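You operate a simulated robot arm through the tools that you are given. There is no shell and no other tool. Be economical: measure what you need, move in short steps, check, and stop when the job is done.

Carry out the task below with a simulated robot arm. There is one attempt and no reset: what you move stays moved.

JOB
Fetch the elbow and set it on the panel.
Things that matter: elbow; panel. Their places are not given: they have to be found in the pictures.

The check looks at the end state, three seconds after you hand in, the way a careful person would. Anything else that was tipped, shoved, dropped, spilled or broken makes it a failure.

ROBOT AND FRAMES
A 7-joint arm with a two-finger parallel gripper, fixed in place. Base frame: the origin is at the foot of the arm, x ahead of it, y to its left, z up; the work surface is at about z = 80. Units: cm, degrees, N and s.
With the tool pointing down near the work surface it reaches from about 24 to 68 cm from the base axis. Its first joint turns from -66.0 to 66.0 degrees. Payload 2.4 kg.
Tool frame: the origin (TCP) lies between the finger pads and is the grasp point; the fingertips stand 3 cm ahead of it; z points along the fingers, y is the line along which they close. The gripper opens to 9.4 cm. The fingers are 2.8 cm wide and 1 cm thick; the gripper's body (5 by 9.6 cm) begins 5.5 cm behind the TCP.
Orientation is told as [roll, pitch, yaw] about the base's x, y, z axes, in that order, counted from this pose: with the fingers straight down and closing along the base's y, the tool's x points along the base's -x, its y along +y and its z along -z.

CONTROLS
- The arm moves only by the tool nudge_tool. Its argument "increments" is a list of rows, each an object (a shift or turn left out is 0, a gripper value left out holds the last) with "xyz": the shift along the tool's x, y, z in m, a list of three; "angular": the turn, a rotation vector about the tool's x, y, z in degrees, a list of three; "fingers": the opening, from 0 (shut) to 1 (fully open). In form: [{"xyz": [x, y, z], "angular": [ax, ay, az], "fingers": fingers}, ...]. A call has 1 to 10 rows; each row shifts and turns the commanded pose from where the row before left it, along the tool's axes as they then stand. A row lasts 0.2 s, in which the tool goes at most 5 cm and 8.6 degrees; a call with a longer step from one row to the next is refused whole, and so is a gripper value outside its range. A pose out of reach is approached as far as the arm can. The call stops where the force on the tool passes 40 N (or 10 N more than at its start, if that is more) or the arm is blocked; 0.2 s more then pass. The fingers move at their own pace (about 15.3 cm/s each) and stop on an object; they squeeze with about 44 N. The grip force told is the motor's: it shows also when the fingers shut on nothing. Time passes only in rows, and 0.2 s behind the last, so rows that do not move let the fingers close. The reply holds the time, the measured pose of the TCP, the force on the tool along the base axes, the opening and the grip force, in the units named above and with some noise, and new pictures: "pictures" is both (left out), scene, wrist or none.
- Cameras (640 x 400 px; columns grow to the right, rows downward): "scene" is fixed at [5.04, 48.93, 144.59]; the picture's right is [-0.58, -0.82, 0.00], its down [-0.47, 0.33, -0.82] and it looks along [0.67, -0.47, -0.57] (base axes); focal length 333 px, centre (320, 200). "wrist" rides on the gripper at [-3.7, 0, -5.8] in the tool frame; the picture's right is [0.00, -1.00, 0.00], its down [0.97, 0.00, -0.24] and it looks along [0.24, 0.00, 0.97] (tool axes); focal length 218 px, centre (320, 200).
- locate(camera, pixels): for up to 12 pixels [column, row] of the newest picture of that camera ("zoom" is the newest enlarged one), the place [x, y, z] in the base frame of the surface seen there, good to about 0.3 cm. No time passes.
- zoom(camera, box): a new picture of the part [left, top, right, bottom] of that camera's present view, enlarged. No time passes.
- close_job(): hands the job in; it is judged then, once.

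Keep the steps short. Do not move on a guess: measure, check each grasp and each placing, and mend mistakes. In all there are 60 turns and 120 pictures (those below and enlarged ones count). Leave the gripper open and the arm clear of the work at the hand-in unless told otherwise, and finish with a single line.

The tools are called after "Emit:" by a JSON object that holds its "method" and its "body". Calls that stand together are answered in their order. nudge_tool: Moves the arm, as the interface text tells. Its arguments: {"type":"object","properties":{"increments":{"type":"array","items":{"type":"object","properties":{"xyz":{"type":"array","items":{"type":"number"}},"angular":{"type":"array","items":{"type":"number"}},"fingers":{"type":"number"}}}},"pictures":{"type":"string","enum":["both","scene","wrist","none"]}},"required":["increments"]} The other tools are called the same way: locate (camera, pixels) gives the place of the surface under pixels of a picture; zoom (camera, box) takes an enlarged picture of a part of a camera's view; close_job () hands the job in.

At the start:

```text
time: 0.0
tool_pos: [40.48, -2.96, 109.51]
orientation: [-0.1, 0.1, 0.1]
contact_force: [0.0, 0.0, 0.2]
gripper_width: 9.4
gripper_force: 0.0
```

scene: 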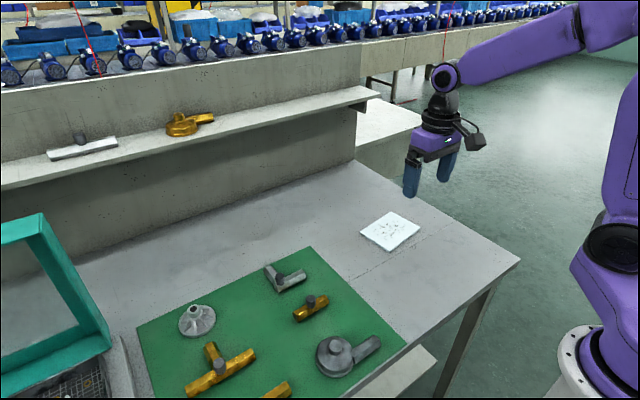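
wrist: 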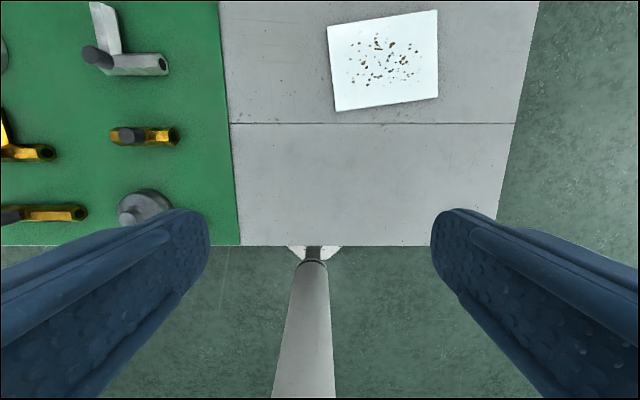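

I see a grey L-shaped part near scene (285,278), which is probably the elbow, and a white square plate near (390,231), which is probably the panel. I'll enlarge both areas to check.

Emit:
{"method": "zoom", "body": {"camera": "scene", "box": [130, 240, 410, 400]}}

Emit:
{"method": "zoom", "body": {"camera": "scene", "box": [240, 200, 440, 325]}}

Emit:
{"method": "zoom", "body": {"camera": "scene", "box": [0, 80, 280, 255]}}

Emit:
{"method": "zoom", "body": {"camera": "wrist", "box": [0, 0, 240, 150]}}

```text
2.29 times, centred on (270, 320) of scene
```

zoom: 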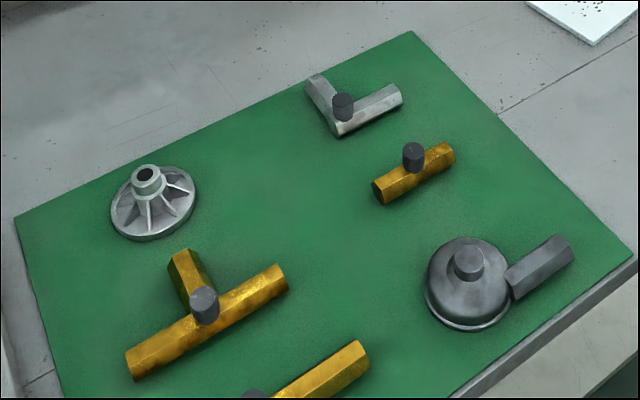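

```text
3.20 times, centred on (340, 262) of scene
```

zoom: 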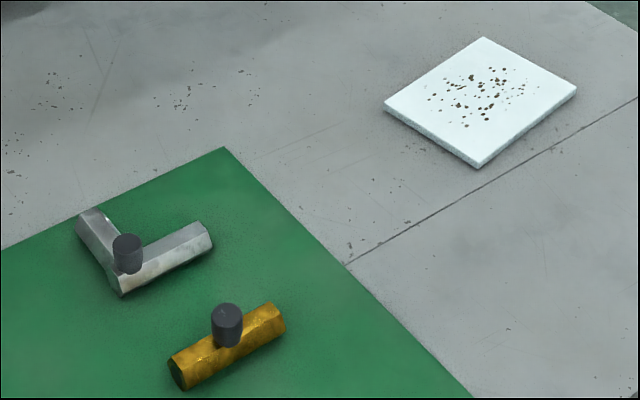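

```text
2.29 times, centred on (140, 168) of scene
```

zoom: 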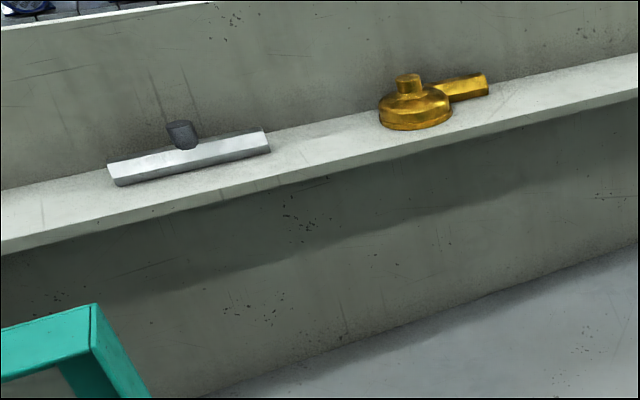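

```text
2.67 times, centred on (120, 75) of wrist
```

zoom: 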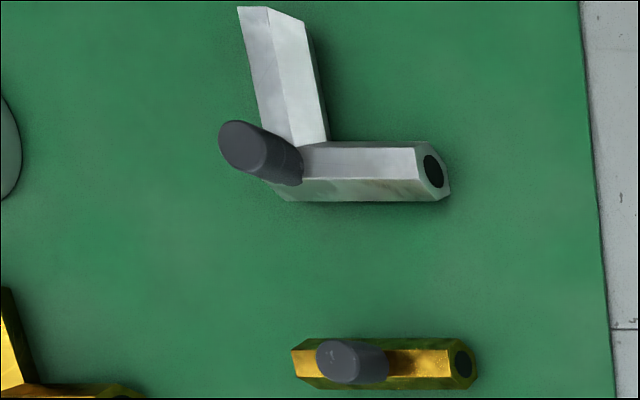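

The grey L-shaped part has a dark peg at its corner, and the white plate is a thin tile. I'll measure both.

Emit:
{"method": "locate", "body": {"camera": "zoom", "pixels": [[245, 145], [292, 170], [385, 155], [415, 160], [300, 100], [265, 50], [260, 12], [300, 20], [150, 150], [345, 360], [430, 170], [295, 198]]}}

Emit:
{"method": "locate", "body": {"camera": "scene", "pixels": [[391, 212], [420, 229], [390, 250], [361, 233], [390, 231], [350, 240], [281, 277], [276, 272], [295, 280], [285, 391], [250, 300]]}}

Emit:
{"method": "locate", "body": {"camera": "wrist", "pixels": [[328, 26], [436, 11], [438, 99], [336, 110], [80, 213], [10, 215]]}}

```text
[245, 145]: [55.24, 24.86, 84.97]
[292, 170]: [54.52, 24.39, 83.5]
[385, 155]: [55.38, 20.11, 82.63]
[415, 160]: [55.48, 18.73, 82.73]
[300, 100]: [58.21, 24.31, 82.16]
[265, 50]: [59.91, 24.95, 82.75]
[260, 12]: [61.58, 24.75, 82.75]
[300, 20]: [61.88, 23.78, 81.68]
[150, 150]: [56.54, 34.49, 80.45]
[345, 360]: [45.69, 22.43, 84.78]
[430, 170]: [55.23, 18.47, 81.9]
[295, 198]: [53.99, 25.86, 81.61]
```

```text
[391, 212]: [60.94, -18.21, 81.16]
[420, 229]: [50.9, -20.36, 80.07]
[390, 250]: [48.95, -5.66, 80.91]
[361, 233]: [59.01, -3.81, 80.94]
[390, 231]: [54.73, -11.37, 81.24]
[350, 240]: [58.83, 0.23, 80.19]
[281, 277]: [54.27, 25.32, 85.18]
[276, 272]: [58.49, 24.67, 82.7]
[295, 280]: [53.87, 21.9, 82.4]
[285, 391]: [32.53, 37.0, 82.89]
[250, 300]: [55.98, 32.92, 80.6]
```

```text
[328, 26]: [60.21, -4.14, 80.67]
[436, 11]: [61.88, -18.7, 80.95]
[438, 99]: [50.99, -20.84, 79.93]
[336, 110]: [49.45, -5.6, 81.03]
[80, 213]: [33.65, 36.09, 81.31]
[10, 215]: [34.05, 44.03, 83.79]
```

The panel's top is at z of about 81.1, centred near (55.3, -11.8). The elbow's corner is near (55, 25), with one leg running to +x and the other to -y. I'll check how close the shelf is, and move above the leg that runs to +x.

Emit:
{"method": "locate", "body": {"camera": "scene", "pixels": [[200, 146], [100, 172], [300, 118], [40, 220], [100, 330]]}}

Emit:
{"method": "nudge_tool", "body": {"increments": [{"xyz": [-0.0205, 0.034, 0.0145], "fingers": 1}, {"xyz": [-0.0205, 0.034, 0.0145]}, {"xyz": [-0.0205, 0.034, 0.0145]}, {"xyz": [-0.0205, 0.034, 0.0145]}, {"xyz": [-0.0205, 0.034, 0.0145]}, {"xyz": [-0.0205, 0.034, 0.0145]}, {"xyz": [-0.0205, 0.034, 0.0145]}, {"xyz": [-0.0205, 0.034, 0.0145]}, {"xyz": [0, 0, 0]}]}}

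```text
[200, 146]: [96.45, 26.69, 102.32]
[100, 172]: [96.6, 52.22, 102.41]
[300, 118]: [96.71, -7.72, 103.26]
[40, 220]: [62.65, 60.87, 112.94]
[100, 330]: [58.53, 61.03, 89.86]
```

```text
time: 2.0
tool_pos: [56.74, 24.23, 98.08]
orientation: [0.1, 0.0, -0.1]
contact_force: [-0.2, -0.8, 1.0]
gripper_width: 9.41
gripper_force: 0.0
```

scene: 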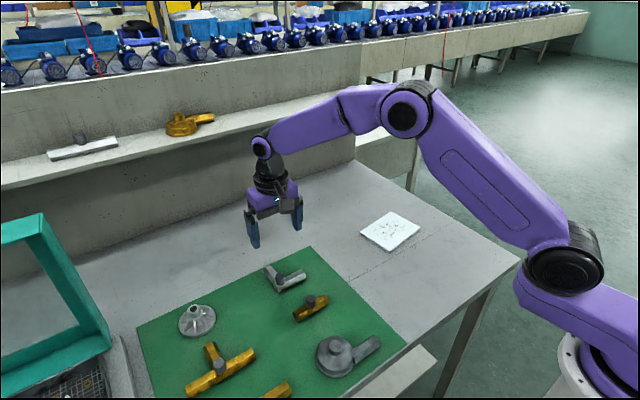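
wrist: 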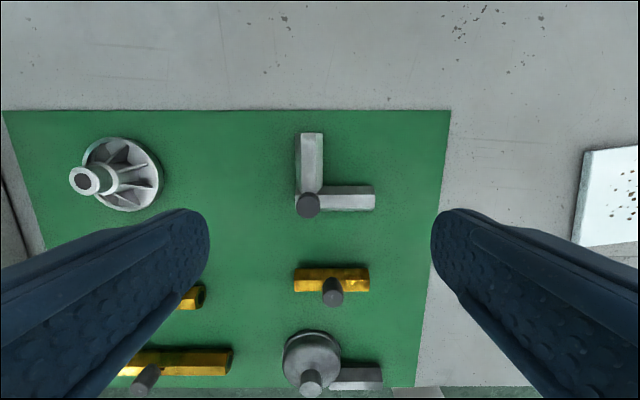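

The L shape is now clearly visible from above. I'll enlarge it to measure its legs, and also look at the partly hidden gold part at the lower left.

Emit:
{"method": "zoom", "body": {"camera": "wrist", "box": [100, 260, 260, 400]}}

Emit:
{"method": "zoom", "body": {"camera": "wrist", "box": [260, 120, 400, 220]}}

```text
2.86 times, centred on (180, 330) of wrist
```

zoom: 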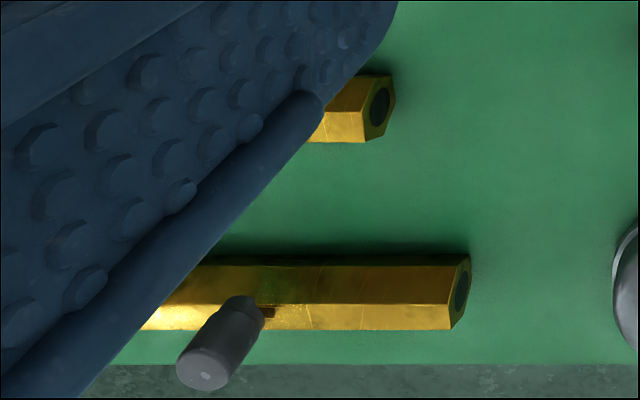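

```text
4.00 times, centred on (330, 170) of wrist
```

zoom: 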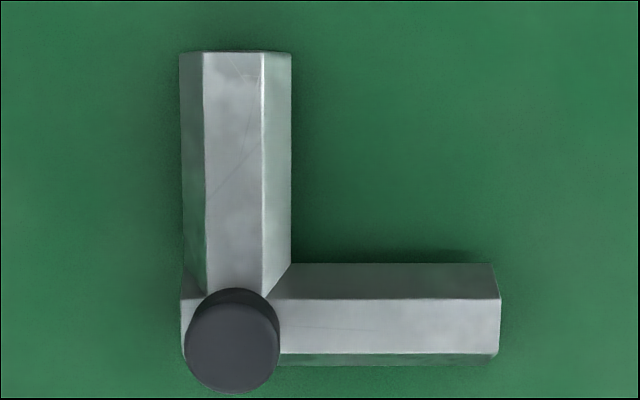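

The gold part is straight, so the grey L is the elbow. Next I'll measure its legs.

Emit:
{"method": "locate", "body": {"camera": "zoom", "pixels": [[232, 65], [232, 150], [232, 270], [186, 150], [286, 150], [400, 325], [485, 325], [232, 355], [400, 268], [232, 54]]}}

```text
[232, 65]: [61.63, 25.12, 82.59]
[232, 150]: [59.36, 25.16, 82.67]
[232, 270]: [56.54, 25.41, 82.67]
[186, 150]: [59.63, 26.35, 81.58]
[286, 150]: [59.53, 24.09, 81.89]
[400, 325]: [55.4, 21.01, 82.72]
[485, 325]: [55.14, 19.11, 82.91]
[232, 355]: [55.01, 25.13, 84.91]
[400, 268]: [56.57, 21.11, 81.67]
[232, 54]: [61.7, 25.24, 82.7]
```

The leg is centred at y of about 25.25 and spans x 56.6–61.9. Its top is at 82.65 and its sides are at about 81.6. I'll shift over x = 59 and descend to z of about 85 first.

Emit:
{"method": "nudge_tool", "body": {"increments": [{"xyz": [-0.0226, 0.0102, 0.01], "fingers": 0.65}, {"xyz": [0, 0, 0.04]}, {"xyz": [0, 0, 0.04]}, {"xyz": [0, 0, 0.03]}, {"xyz": [0, 0, 0.01]}, {"xyz": [0, 0, 0]}, {"xyz": [0, 0, 0]}]}}

```text
time: 3.6
tool_pos: [59.03, 25.32, 85.08]
orientation: [0.0, 0.1, 0.0]
contact_force: [-0.1, 0.0, 0.3]
gripper_width: 6.11
gripper_force: 0.1
```

scene: 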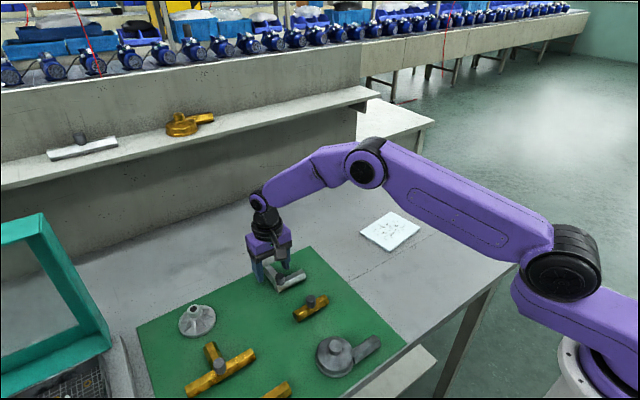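
wrist: 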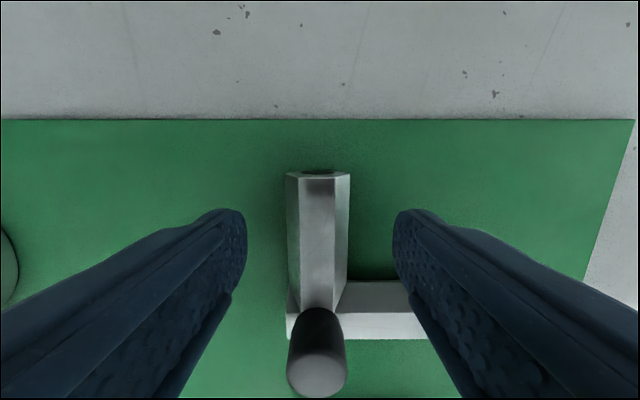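

The fingers straddle the leg and clear the other one. I'll go down 1.3 cm and close.

Emit:
{"method": "nudge_tool", "body": {"increments": [{"xyz": [0, 0, 0.0065]}, {"xyz": [0, 0, 0.006]}, {"xyz": [0, 0, 0]}, {"fingers": 0}, {"fingers": 0}, {"fingers": 0}, {"fingers": 0}]}}

```text
time: 5.2
tool_pos: [59.1, 25.24, 83.68]
orientation: [0.0, 0.0, 0.0]
contact_force: [-2.9, 1.7, 1.5]
gripper_width: 1.7
gripper_force: 43.8
```

scene: 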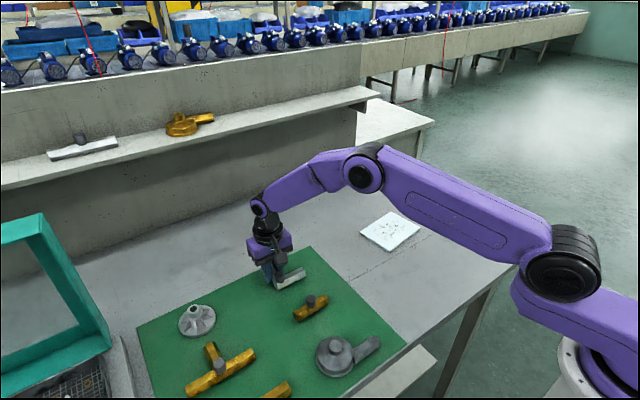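
wrist: 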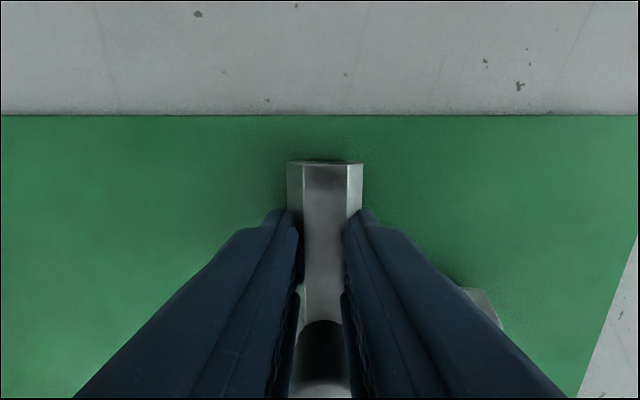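

The fingers stopped on the elbow at 1.7 cm. I'll lift 5 cm slowly and check that it stays level.

Emit:
{"method": "nudge_tool", "body": {"increments": [{"xyz": [0, 0, -0.01]}, {"xyz": [0, 0, -0.02]}, {"xyz": [0, 0, -0.03]}, {"xyz": [0, 0, -0.03]}, {"xyz": [0, 0, 0]}]}}

Emit:
{"method": "zoom", "body": {"camera": "scene", "box": [220, 200, 340, 300]}}

```text
time: 6.4
tool_pos: [59.22, 25.13, 92.68]
orientation: [0.0, 0.0, 0.0]
contact_force: [-0.7, 0.3, -0.3]
gripper_width: 0.0
gripper_force: 33.1
```

scene: 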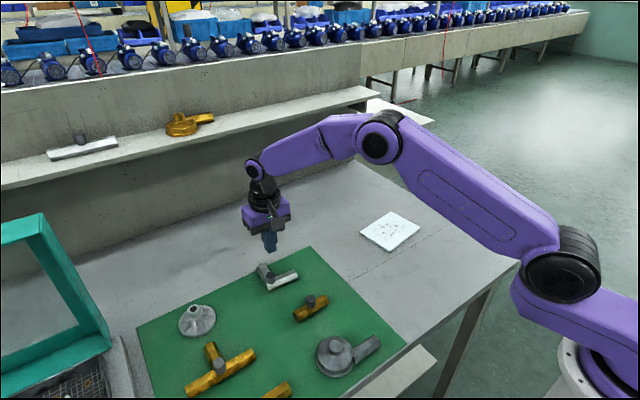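
wrist: 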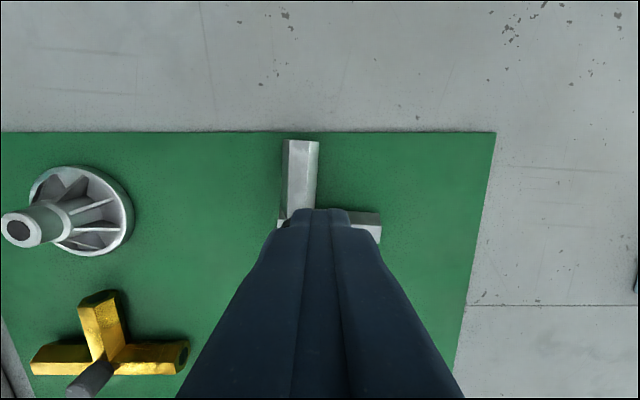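

```text
4.00 times, centred on (280, 250) of scene
```

zoom: 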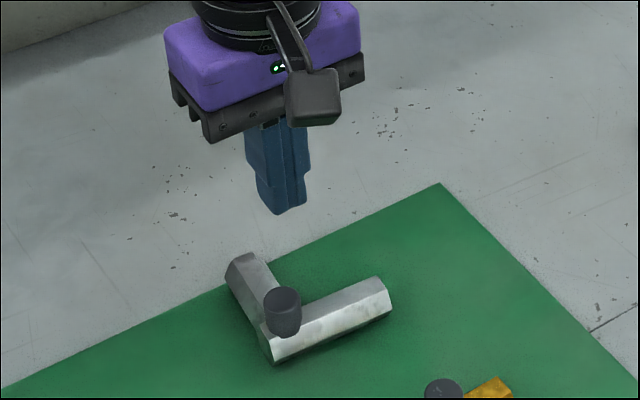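

The elbow slipped out of the sloped hexagon sides and is lying flat on the mat again. The upright round peg at the corner has vertical sides, so it should hold better. I'll open, rise a bit and measure again.

Emit:
{"method": "nudge_tool", "body": {"increments": [{"xyz": [0.01, 0, -0.03], "fingers": 1}, {"xyz": [0, 0, -0.03]}, {"xyz": [0, 0, 0]}, {"xyz": [0, 0, 0]}]}}

Emit:
{"method": "zoom", "body": {"camera": "wrist", "box": [260, 120, 400, 260]}}

Emit:
{"method": "zoom", "body": {"camera": "scene", "box": [250, 245, 330, 305]}}

```text
time: 7.4
tool_pos: [58.03, 25.21, 98.79]
orientation: [0.1, 0.0, -0.1]
contact_force: [0.5, -0.3, -0.2]
gripper_width: 9.42
gripper_force: 0.0
```

scene: 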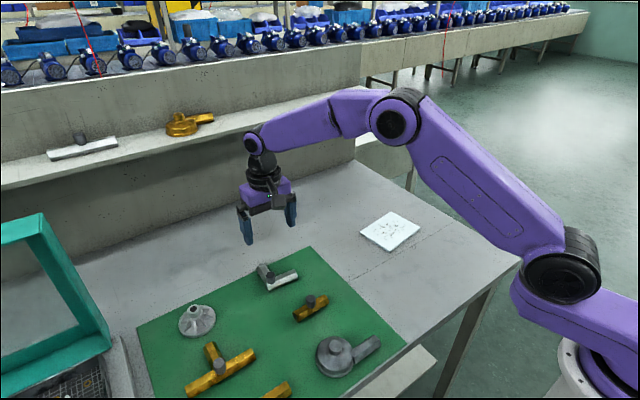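
wrist: 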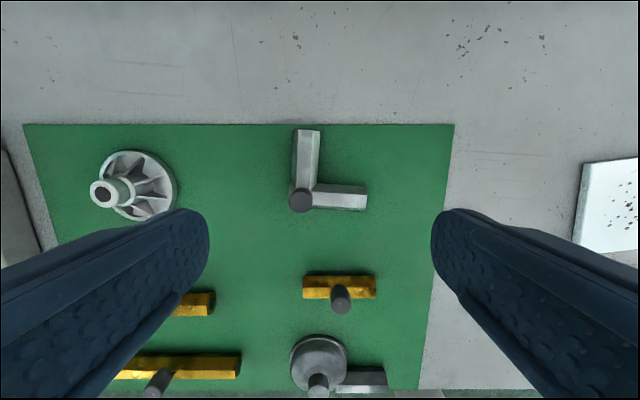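

```text
2.86 times, centred on (330, 190) of wrist
```

zoom: 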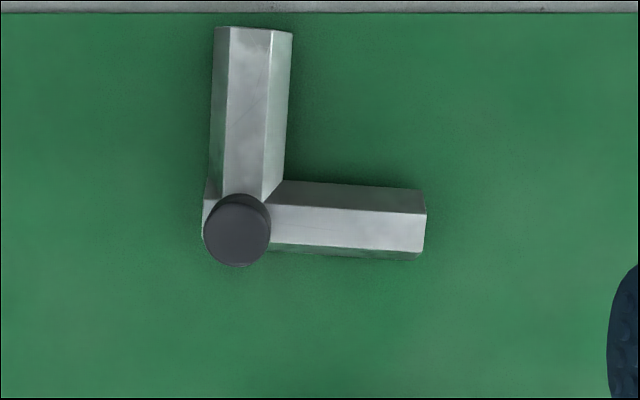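

```text
6.67 times, centred on (290, 275) of scene
```

zoom: 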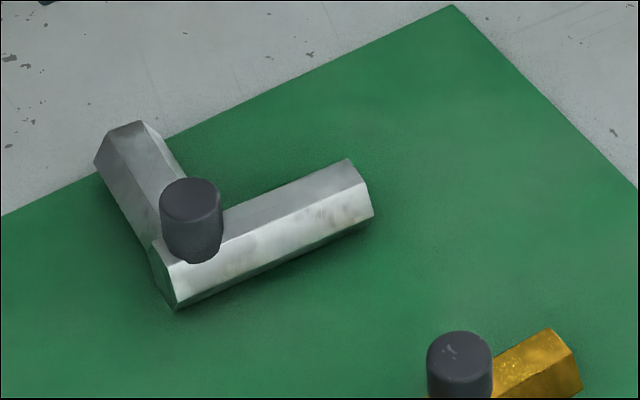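

Emit:
{"method": "locate", "body": {"camera": "zoom", "pixels": [[190, 192], [175, 192], [205, 192], [190, 182], [190, 200], [190, 255], [260, 215], [190, 230]]}}

Emit:
{"method": "locate", "body": {"camera": "wrist", "pixels": [[301, 200], [295, 201], [307, 201], [301, 206], [301, 195], [305, 135], [360, 197], [340, 196], [308, 160]]}}

```text
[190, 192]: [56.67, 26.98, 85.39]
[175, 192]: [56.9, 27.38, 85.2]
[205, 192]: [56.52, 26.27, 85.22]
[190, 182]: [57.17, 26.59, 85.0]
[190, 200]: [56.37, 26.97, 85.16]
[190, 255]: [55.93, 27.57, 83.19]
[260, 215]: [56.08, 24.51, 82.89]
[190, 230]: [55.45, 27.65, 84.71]
```

```text
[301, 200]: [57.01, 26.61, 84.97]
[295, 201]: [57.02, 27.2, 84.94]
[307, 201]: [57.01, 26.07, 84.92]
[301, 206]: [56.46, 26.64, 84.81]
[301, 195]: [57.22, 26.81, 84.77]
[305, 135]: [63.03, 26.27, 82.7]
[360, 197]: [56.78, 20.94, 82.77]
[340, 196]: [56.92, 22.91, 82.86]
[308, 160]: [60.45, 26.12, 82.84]
```

The peg's centre is about (56.8, 26.75), and it spans z 82.7–85.0. I'll turn 45° so the fingers close along the L's diagonal, which keeps the weight from tilting it. I'll stop at z = 88.5, with the tips just above the peg.

Emit:
{"method": "nudge_tool", "body": {"increments": [{"xyz": [0.0123, 0.0154, 0], "fingers": 0.6}, {"angular": [0, 0, -7.5]}, {"angular": [0, 0, -7.5]}, {"angular": [0, 0, -7.5]}, {"angular": [0, 0, -7.5]}, {"angular": [0, 0, -7.5]}, {"angular": [0, 0, -7.5], "xyz": [0, 0, 0.02]}, {"xyz": [0, 0, 0.04]}, {"xyz": [0, 0, 0.043]}, {"xyz": [0, 0, 0]}]}}

Emit:
{"method": "zoom", "body": {"camera": "scene", "box": [220, 215, 340, 305]}}

```text
time: 9.6
tool_pos: [56.84, 26.74, 88.58]
orientation: [0.0, 0.1, 44.9]
contact_force: [0.7, 0.5, -0.2]
gripper_width: 5.65
gripper_force: 0.0
```

scene: 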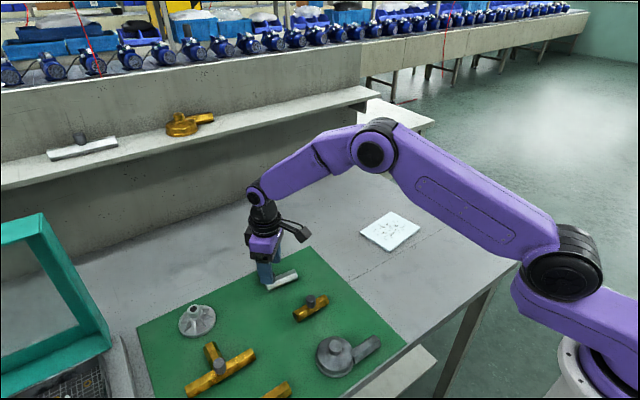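
wrist: 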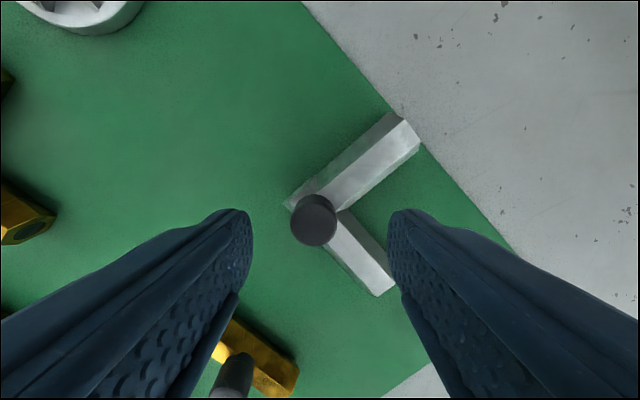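

```text
4.44 times, centred on (280, 260) of scene
```

zoom: 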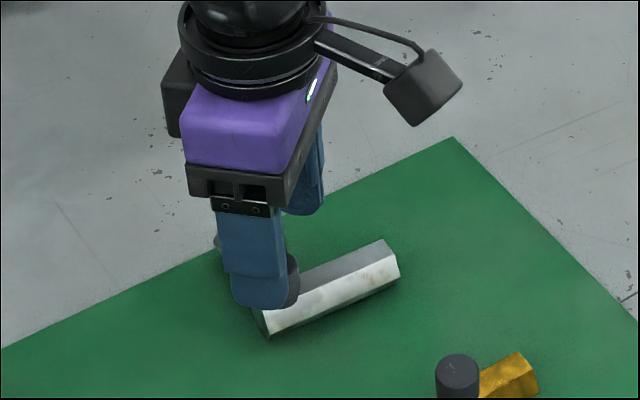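

The fingers straddle the peg. I'll measure it from here to fine-tune the position.

Emit:
{"method": "locate", "body": {"camera": "wrist", "pixels": [[314, 216], [314, 226], [300, 218], [328, 218], [314, 206]]}}

Emit:
{"method": "zoom", "body": {"camera": "wrist", "box": [270, 170, 360, 260]}}

```text
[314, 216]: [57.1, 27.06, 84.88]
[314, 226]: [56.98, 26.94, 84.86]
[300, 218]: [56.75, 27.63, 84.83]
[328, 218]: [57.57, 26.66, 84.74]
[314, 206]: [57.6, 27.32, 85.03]
```

```text
4.44 times, centred on (315, 215) of wrist
```

zoom: 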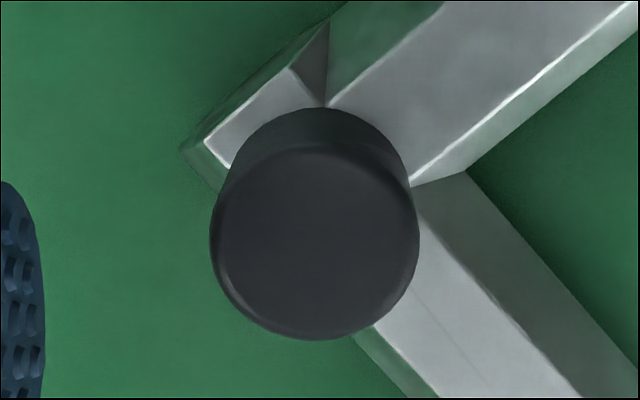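

The peg is about 0.2 cm off the TCP. I'll correct that, lower the tips to just above the pipe (TCP z of about 86.0), and close.

Emit:
{"method": "nudge_tool", "body": {"increments": [{"xyz": [-0.002, 0.0015, 0.01]}, {"xyz": [0, 0, 0.01]}, {"xyz": [0, 0, 0.0055]}, {"xyz": [0, 0, 0]}, {"fingers": 0}, {"fingers": 0}, {"fingers": 0}, {"fingers": 0}]}}

```text
time: 11.4
tool_pos: [56.95, 26.88, 85.88]
orientation: [0.1, 0.0, 44.9]
contact_force: [-0.4, -0.6, 0.3]
gripper_width: 2.04
gripper_force: 43.7
```

scene: 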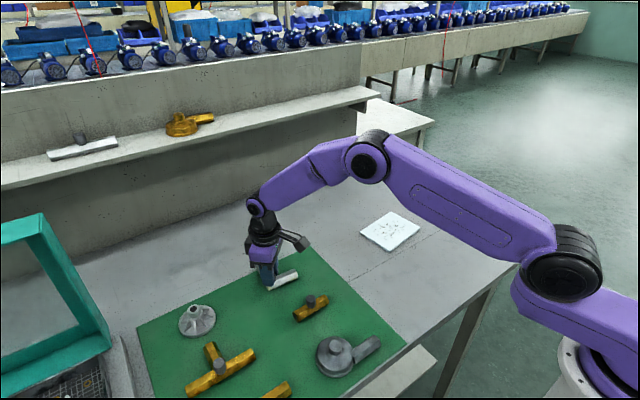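
wrist: 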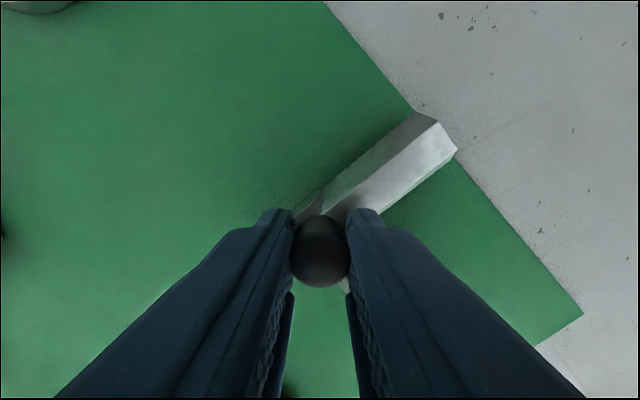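

The fingers closed on the peg at 2.04 cm. I'll lift 3 cm gently and check.

Emit:
{"method": "nudge_tool", "body": {"increments": [{"xyz": [0, 0, -0.005]}, {"xyz": [0, 0, -0.01]}, {"xyz": [0, 0, -0.015]}, {"xyz": [0, 0, 0]}]}}

Emit:
{"method": "zoom", "body": {"camera": "scene", "box": [220, 215, 340, 305]}}

```text
time: 12.4
tool_pos: [57.01, 26.97, 88.89]
orientation: [-0.1, 0.0, 45.0]
contact_force: [0.5, 0.3, -1.0]
gripper_width: 2.03
gripper_force: 44.4
```

scene: 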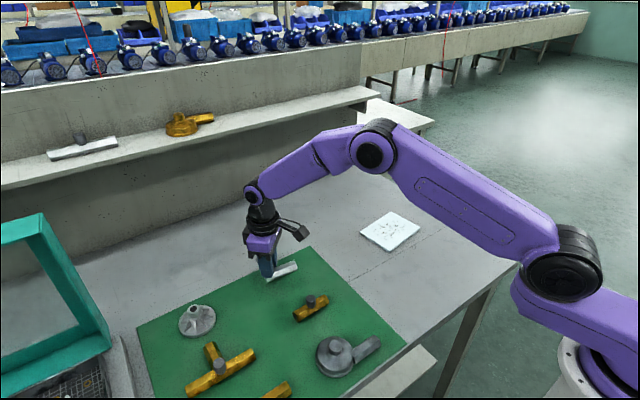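
wrist: 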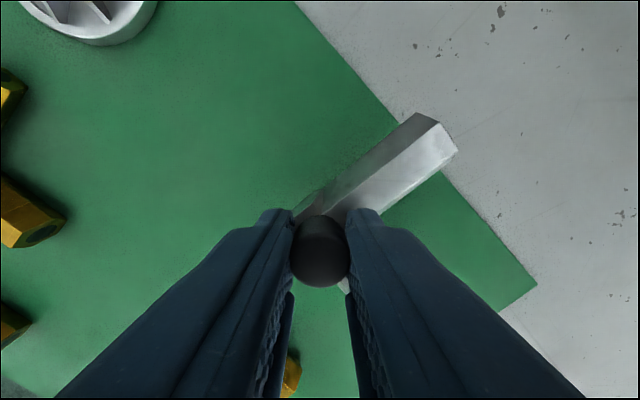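

```text
4.44 times, centred on (280, 260) of scene
```

zoom: 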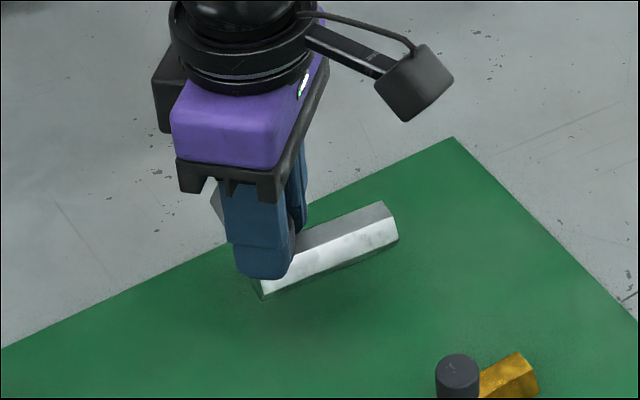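

The elbow is held and level. I'll lift another 5 cm and carry it to a peg position of (52.7, -9), so the L is centred on the panel.

Emit:
{"method": "nudge_tool", "body": {"increments": [{"xyz": [0, 0, -0.045]}, {"xyz": [0.03167, -0.0249, 0]}, {"xyz": [0.03167, -0.0249, 0]}, {"xyz": [0.03167, -0.0249, 0]}, {"xyz": [0.03167, -0.0249, 0]}, {"xyz": [0.03167, -0.0249, 0]}, {"xyz": [0.03167, -0.0249, 0]}, {"xyz": [0.03167, -0.0249, 0]}, {"xyz": [0.03167, -0.0249, 0]}, {"xyz": [0.03167, -0.0249, 0]}]}}

Emit:
{"method": "zoom", "body": {"camera": "scene", "box": [310, 140, 470, 260]}}

```text
time: 14.6
tool_pos: [52.62, -8.98, 93.39]
orientation: [0.0, 0.1, 45.0]
contact_force: [0.6, 0.6, -2.4]
gripper_width: 2.01
gripper_force: 44.4
```

scene: 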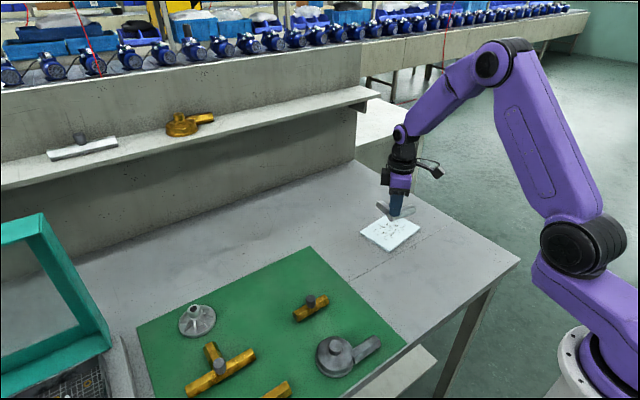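
wrist: 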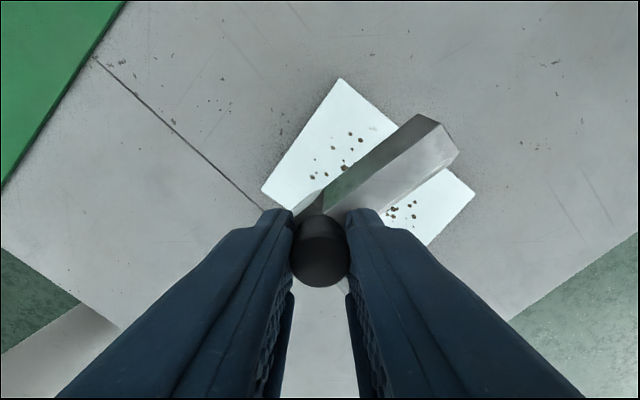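

```text
3.33 times, centred on (390, 200) of scene
```

zoom: 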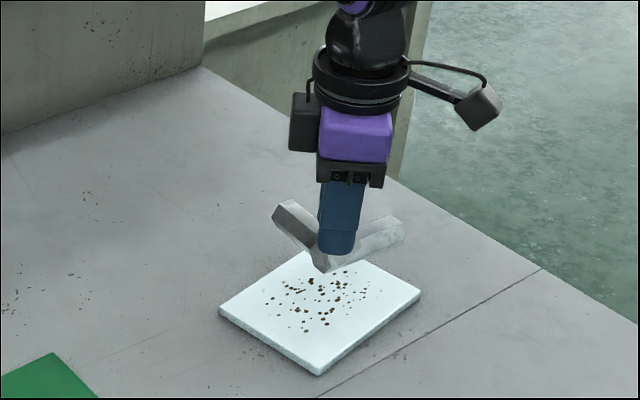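

Still held. I'll check the panel's corners from here before lowering.

Emit:
{"method": "locate", "body": {"camera": "wrist", "pixels": [[342, 83], [267, 188], [471, 192], [330, 310], [335, 120], [150, 180], [425, 150], [345, 190]]}}

Emit:
{"method": "locate", "body": {"camera": "scene", "pixels": [[390, 249], [363, 233], [417, 229], [390, 235], [400, 212], [383, 206]]}}

```text
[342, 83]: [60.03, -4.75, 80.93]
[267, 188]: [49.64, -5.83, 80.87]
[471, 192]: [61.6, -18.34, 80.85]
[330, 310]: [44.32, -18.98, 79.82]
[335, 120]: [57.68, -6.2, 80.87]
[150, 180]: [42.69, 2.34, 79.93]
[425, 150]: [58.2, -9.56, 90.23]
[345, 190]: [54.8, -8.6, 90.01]
```

```text
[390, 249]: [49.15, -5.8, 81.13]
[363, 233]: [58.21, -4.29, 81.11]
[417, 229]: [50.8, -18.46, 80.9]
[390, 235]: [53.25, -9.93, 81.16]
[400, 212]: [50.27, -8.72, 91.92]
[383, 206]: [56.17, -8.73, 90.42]
```

The panel is confirmed, with its centre at about (55.4, -11.9), and the elbow lies inside its outline. Contact is expected at TCP z of about 86.4. I'll lower to about 87.

Emit:
{"method": "nudge_tool", "body": {"increments": [{"xyz": [0, 0, 0.03]}, {"xyz": [0, 0, 0.02]}, {"xyz": [0, 0, 0.01]}, {"xyz": [0, 0, 0.004]}, {"xyz": [0, 0, 0]}]}}

Emit:
{"method": "zoom", "body": {"camera": "scene", "box": [340, 170, 440, 260]}}

```text
time: 15.8
tool_pos: [52.59, -9.04, 86.95]
orientation: [0.0, -0.1, 45.0]
contact_force: [-0.5, 0.2, -1.0]
gripper_width: 1.99
gripper_force: 44.0
```

scene: 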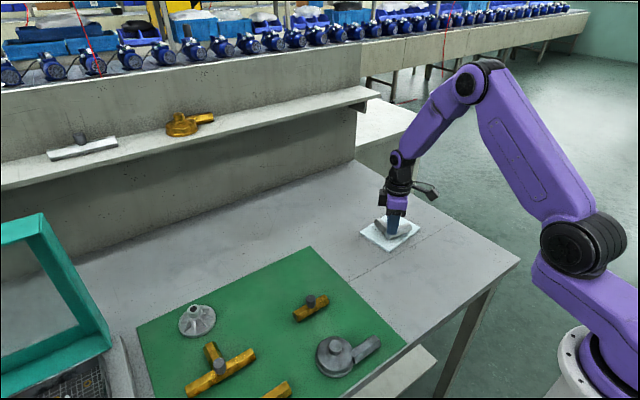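
wrist: 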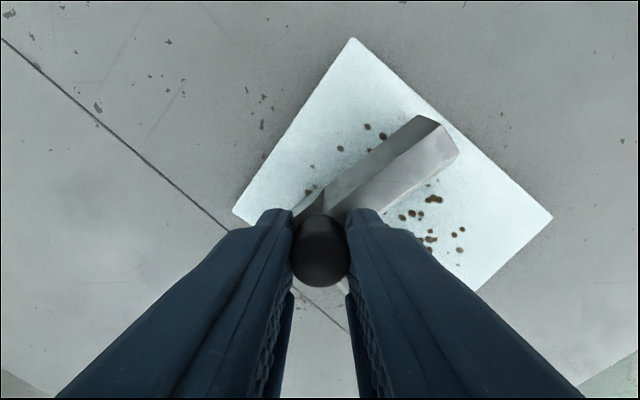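

```text
4.44 times, centred on (390, 215) of scene
```

zoom: 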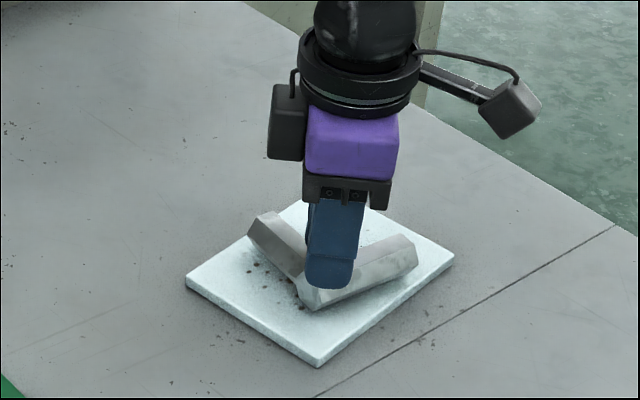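

Inside the panel with a few millimetres of air below. I'll lower in 1 to 2 mm steps and watch the force.

Emit:
{"method": "nudge_tool", "body": {"increments": [{"xyz": [0, 0, 0.002]}, {"xyz": [0, 0, 0.0015]}, {"xyz": [0, 0, 0.001]}, {"xyz": [0, 0, 0]}], "pictures": "none"}}

```text
time: 16.8
tool_pos: [52.62, -9.14, 86.65]
orientation: [0.0, 0.0, 45.1]
contact_force: [-0.4, -1.1, -1.5]
gripper_width: 2.02
gripper_force: 43.9
```

No contact yet. I'll keep going in 1 mm steps.

Emit:
{"method": "nudge_tool", "body": {"increments": [{"xyz": [0, 0, 0.001]}, {"xyz": [0, 0, 0.001]}, {"xyz": [0, 0, 0]}], "pictures": "none"}}

Emit:
{"method": "zoom", "body": {"camera": "scene", "box": [340, 190, 420, 260]}}

```text
time: 17.6
tool_pos: [52.55, -9.13, 86.47]
orientation: [-0.1, -0.1, 45.0]
contact_force: [-2.0, -1.5, 7.3]
gripper_width: 1.99
gripper_force: 44.2
```

```text
5.71 times, centred on (380, 225) of scene
```

zoom: 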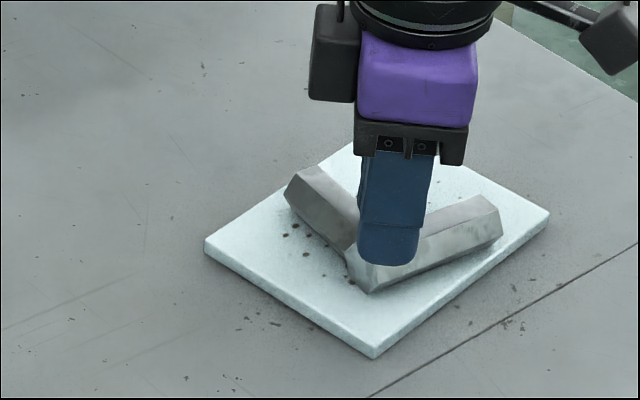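

The force rose to 7.3 N, so it is touching. I'll open the fingers and rise straight up.

Emit:
{"method": "nudge_tool", "body": {"increments": [{"fingers": 0.5}, {"fingers": 0.5}, {"fingers": 0.5}, {"xyz": [0, 0, -0.01]}, {"xyz": [0, 0, -0.03]}, {"xyz": [0, 0, -0.04]}, {"xyz": [0, 0, -0.04]}, {"xyz": [0.04, 0, -0.02], "fingers": 1}, {"xyz": [0.04, 0, -0.02]}, {"xyz": [0, 0, 0]}]}}

Emit:
{"method": "zoom", "body": {"camera": "scene", "box": [340, 190, 440, 260]}}

```text
time: 19.8
tool_pos: [46.96, -14.69, 102.34]
orientation: [0.0, 0.1, 45.0]
contact_force: [0.6, 0.1, -0.3]
gripper_width: 9.4
gripper_force: 0.0
```

scene: 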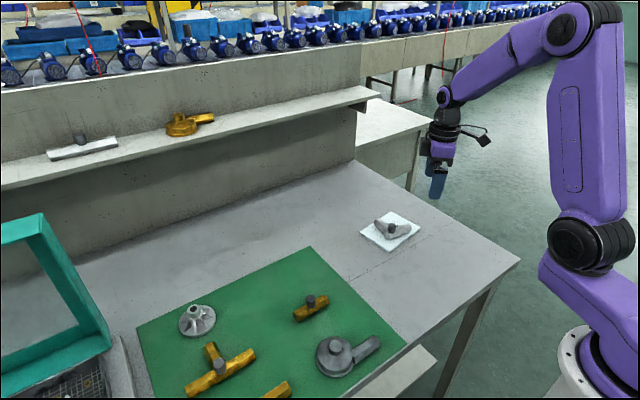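
wrist: 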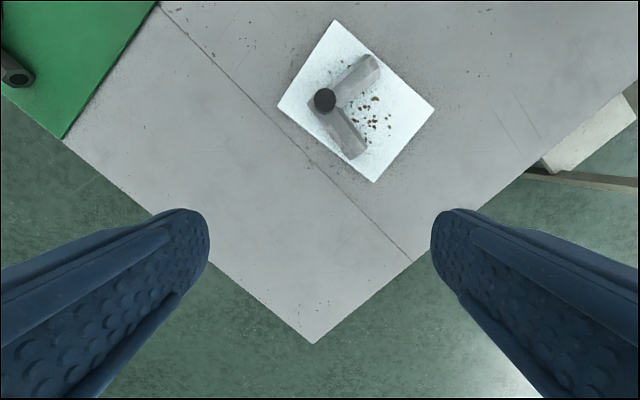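

```text
5.71 times, centred on (390, 225) of scene
```

zoom: 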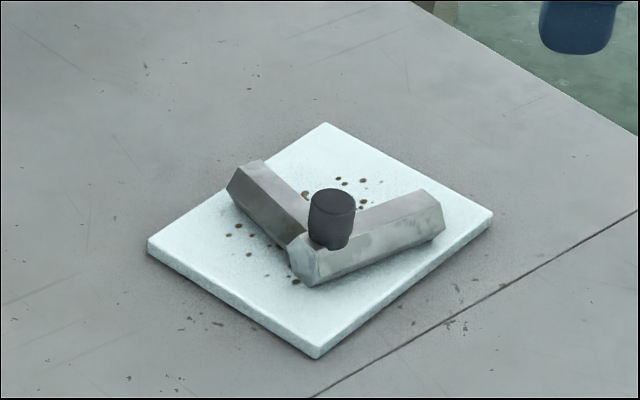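

The elbow lies flat and fully on the panel, nothing else has moved, and the gripper is open and clear. I'm handing in.

Emit:
{"method": "close_job", "body": {}}

```text
The job is handed in.
```

The elbow is resting flat on the panel, fully inside its edges; my first grasp slipped and shifted it about 2 cm on the mat, but nothing else was disturbed.
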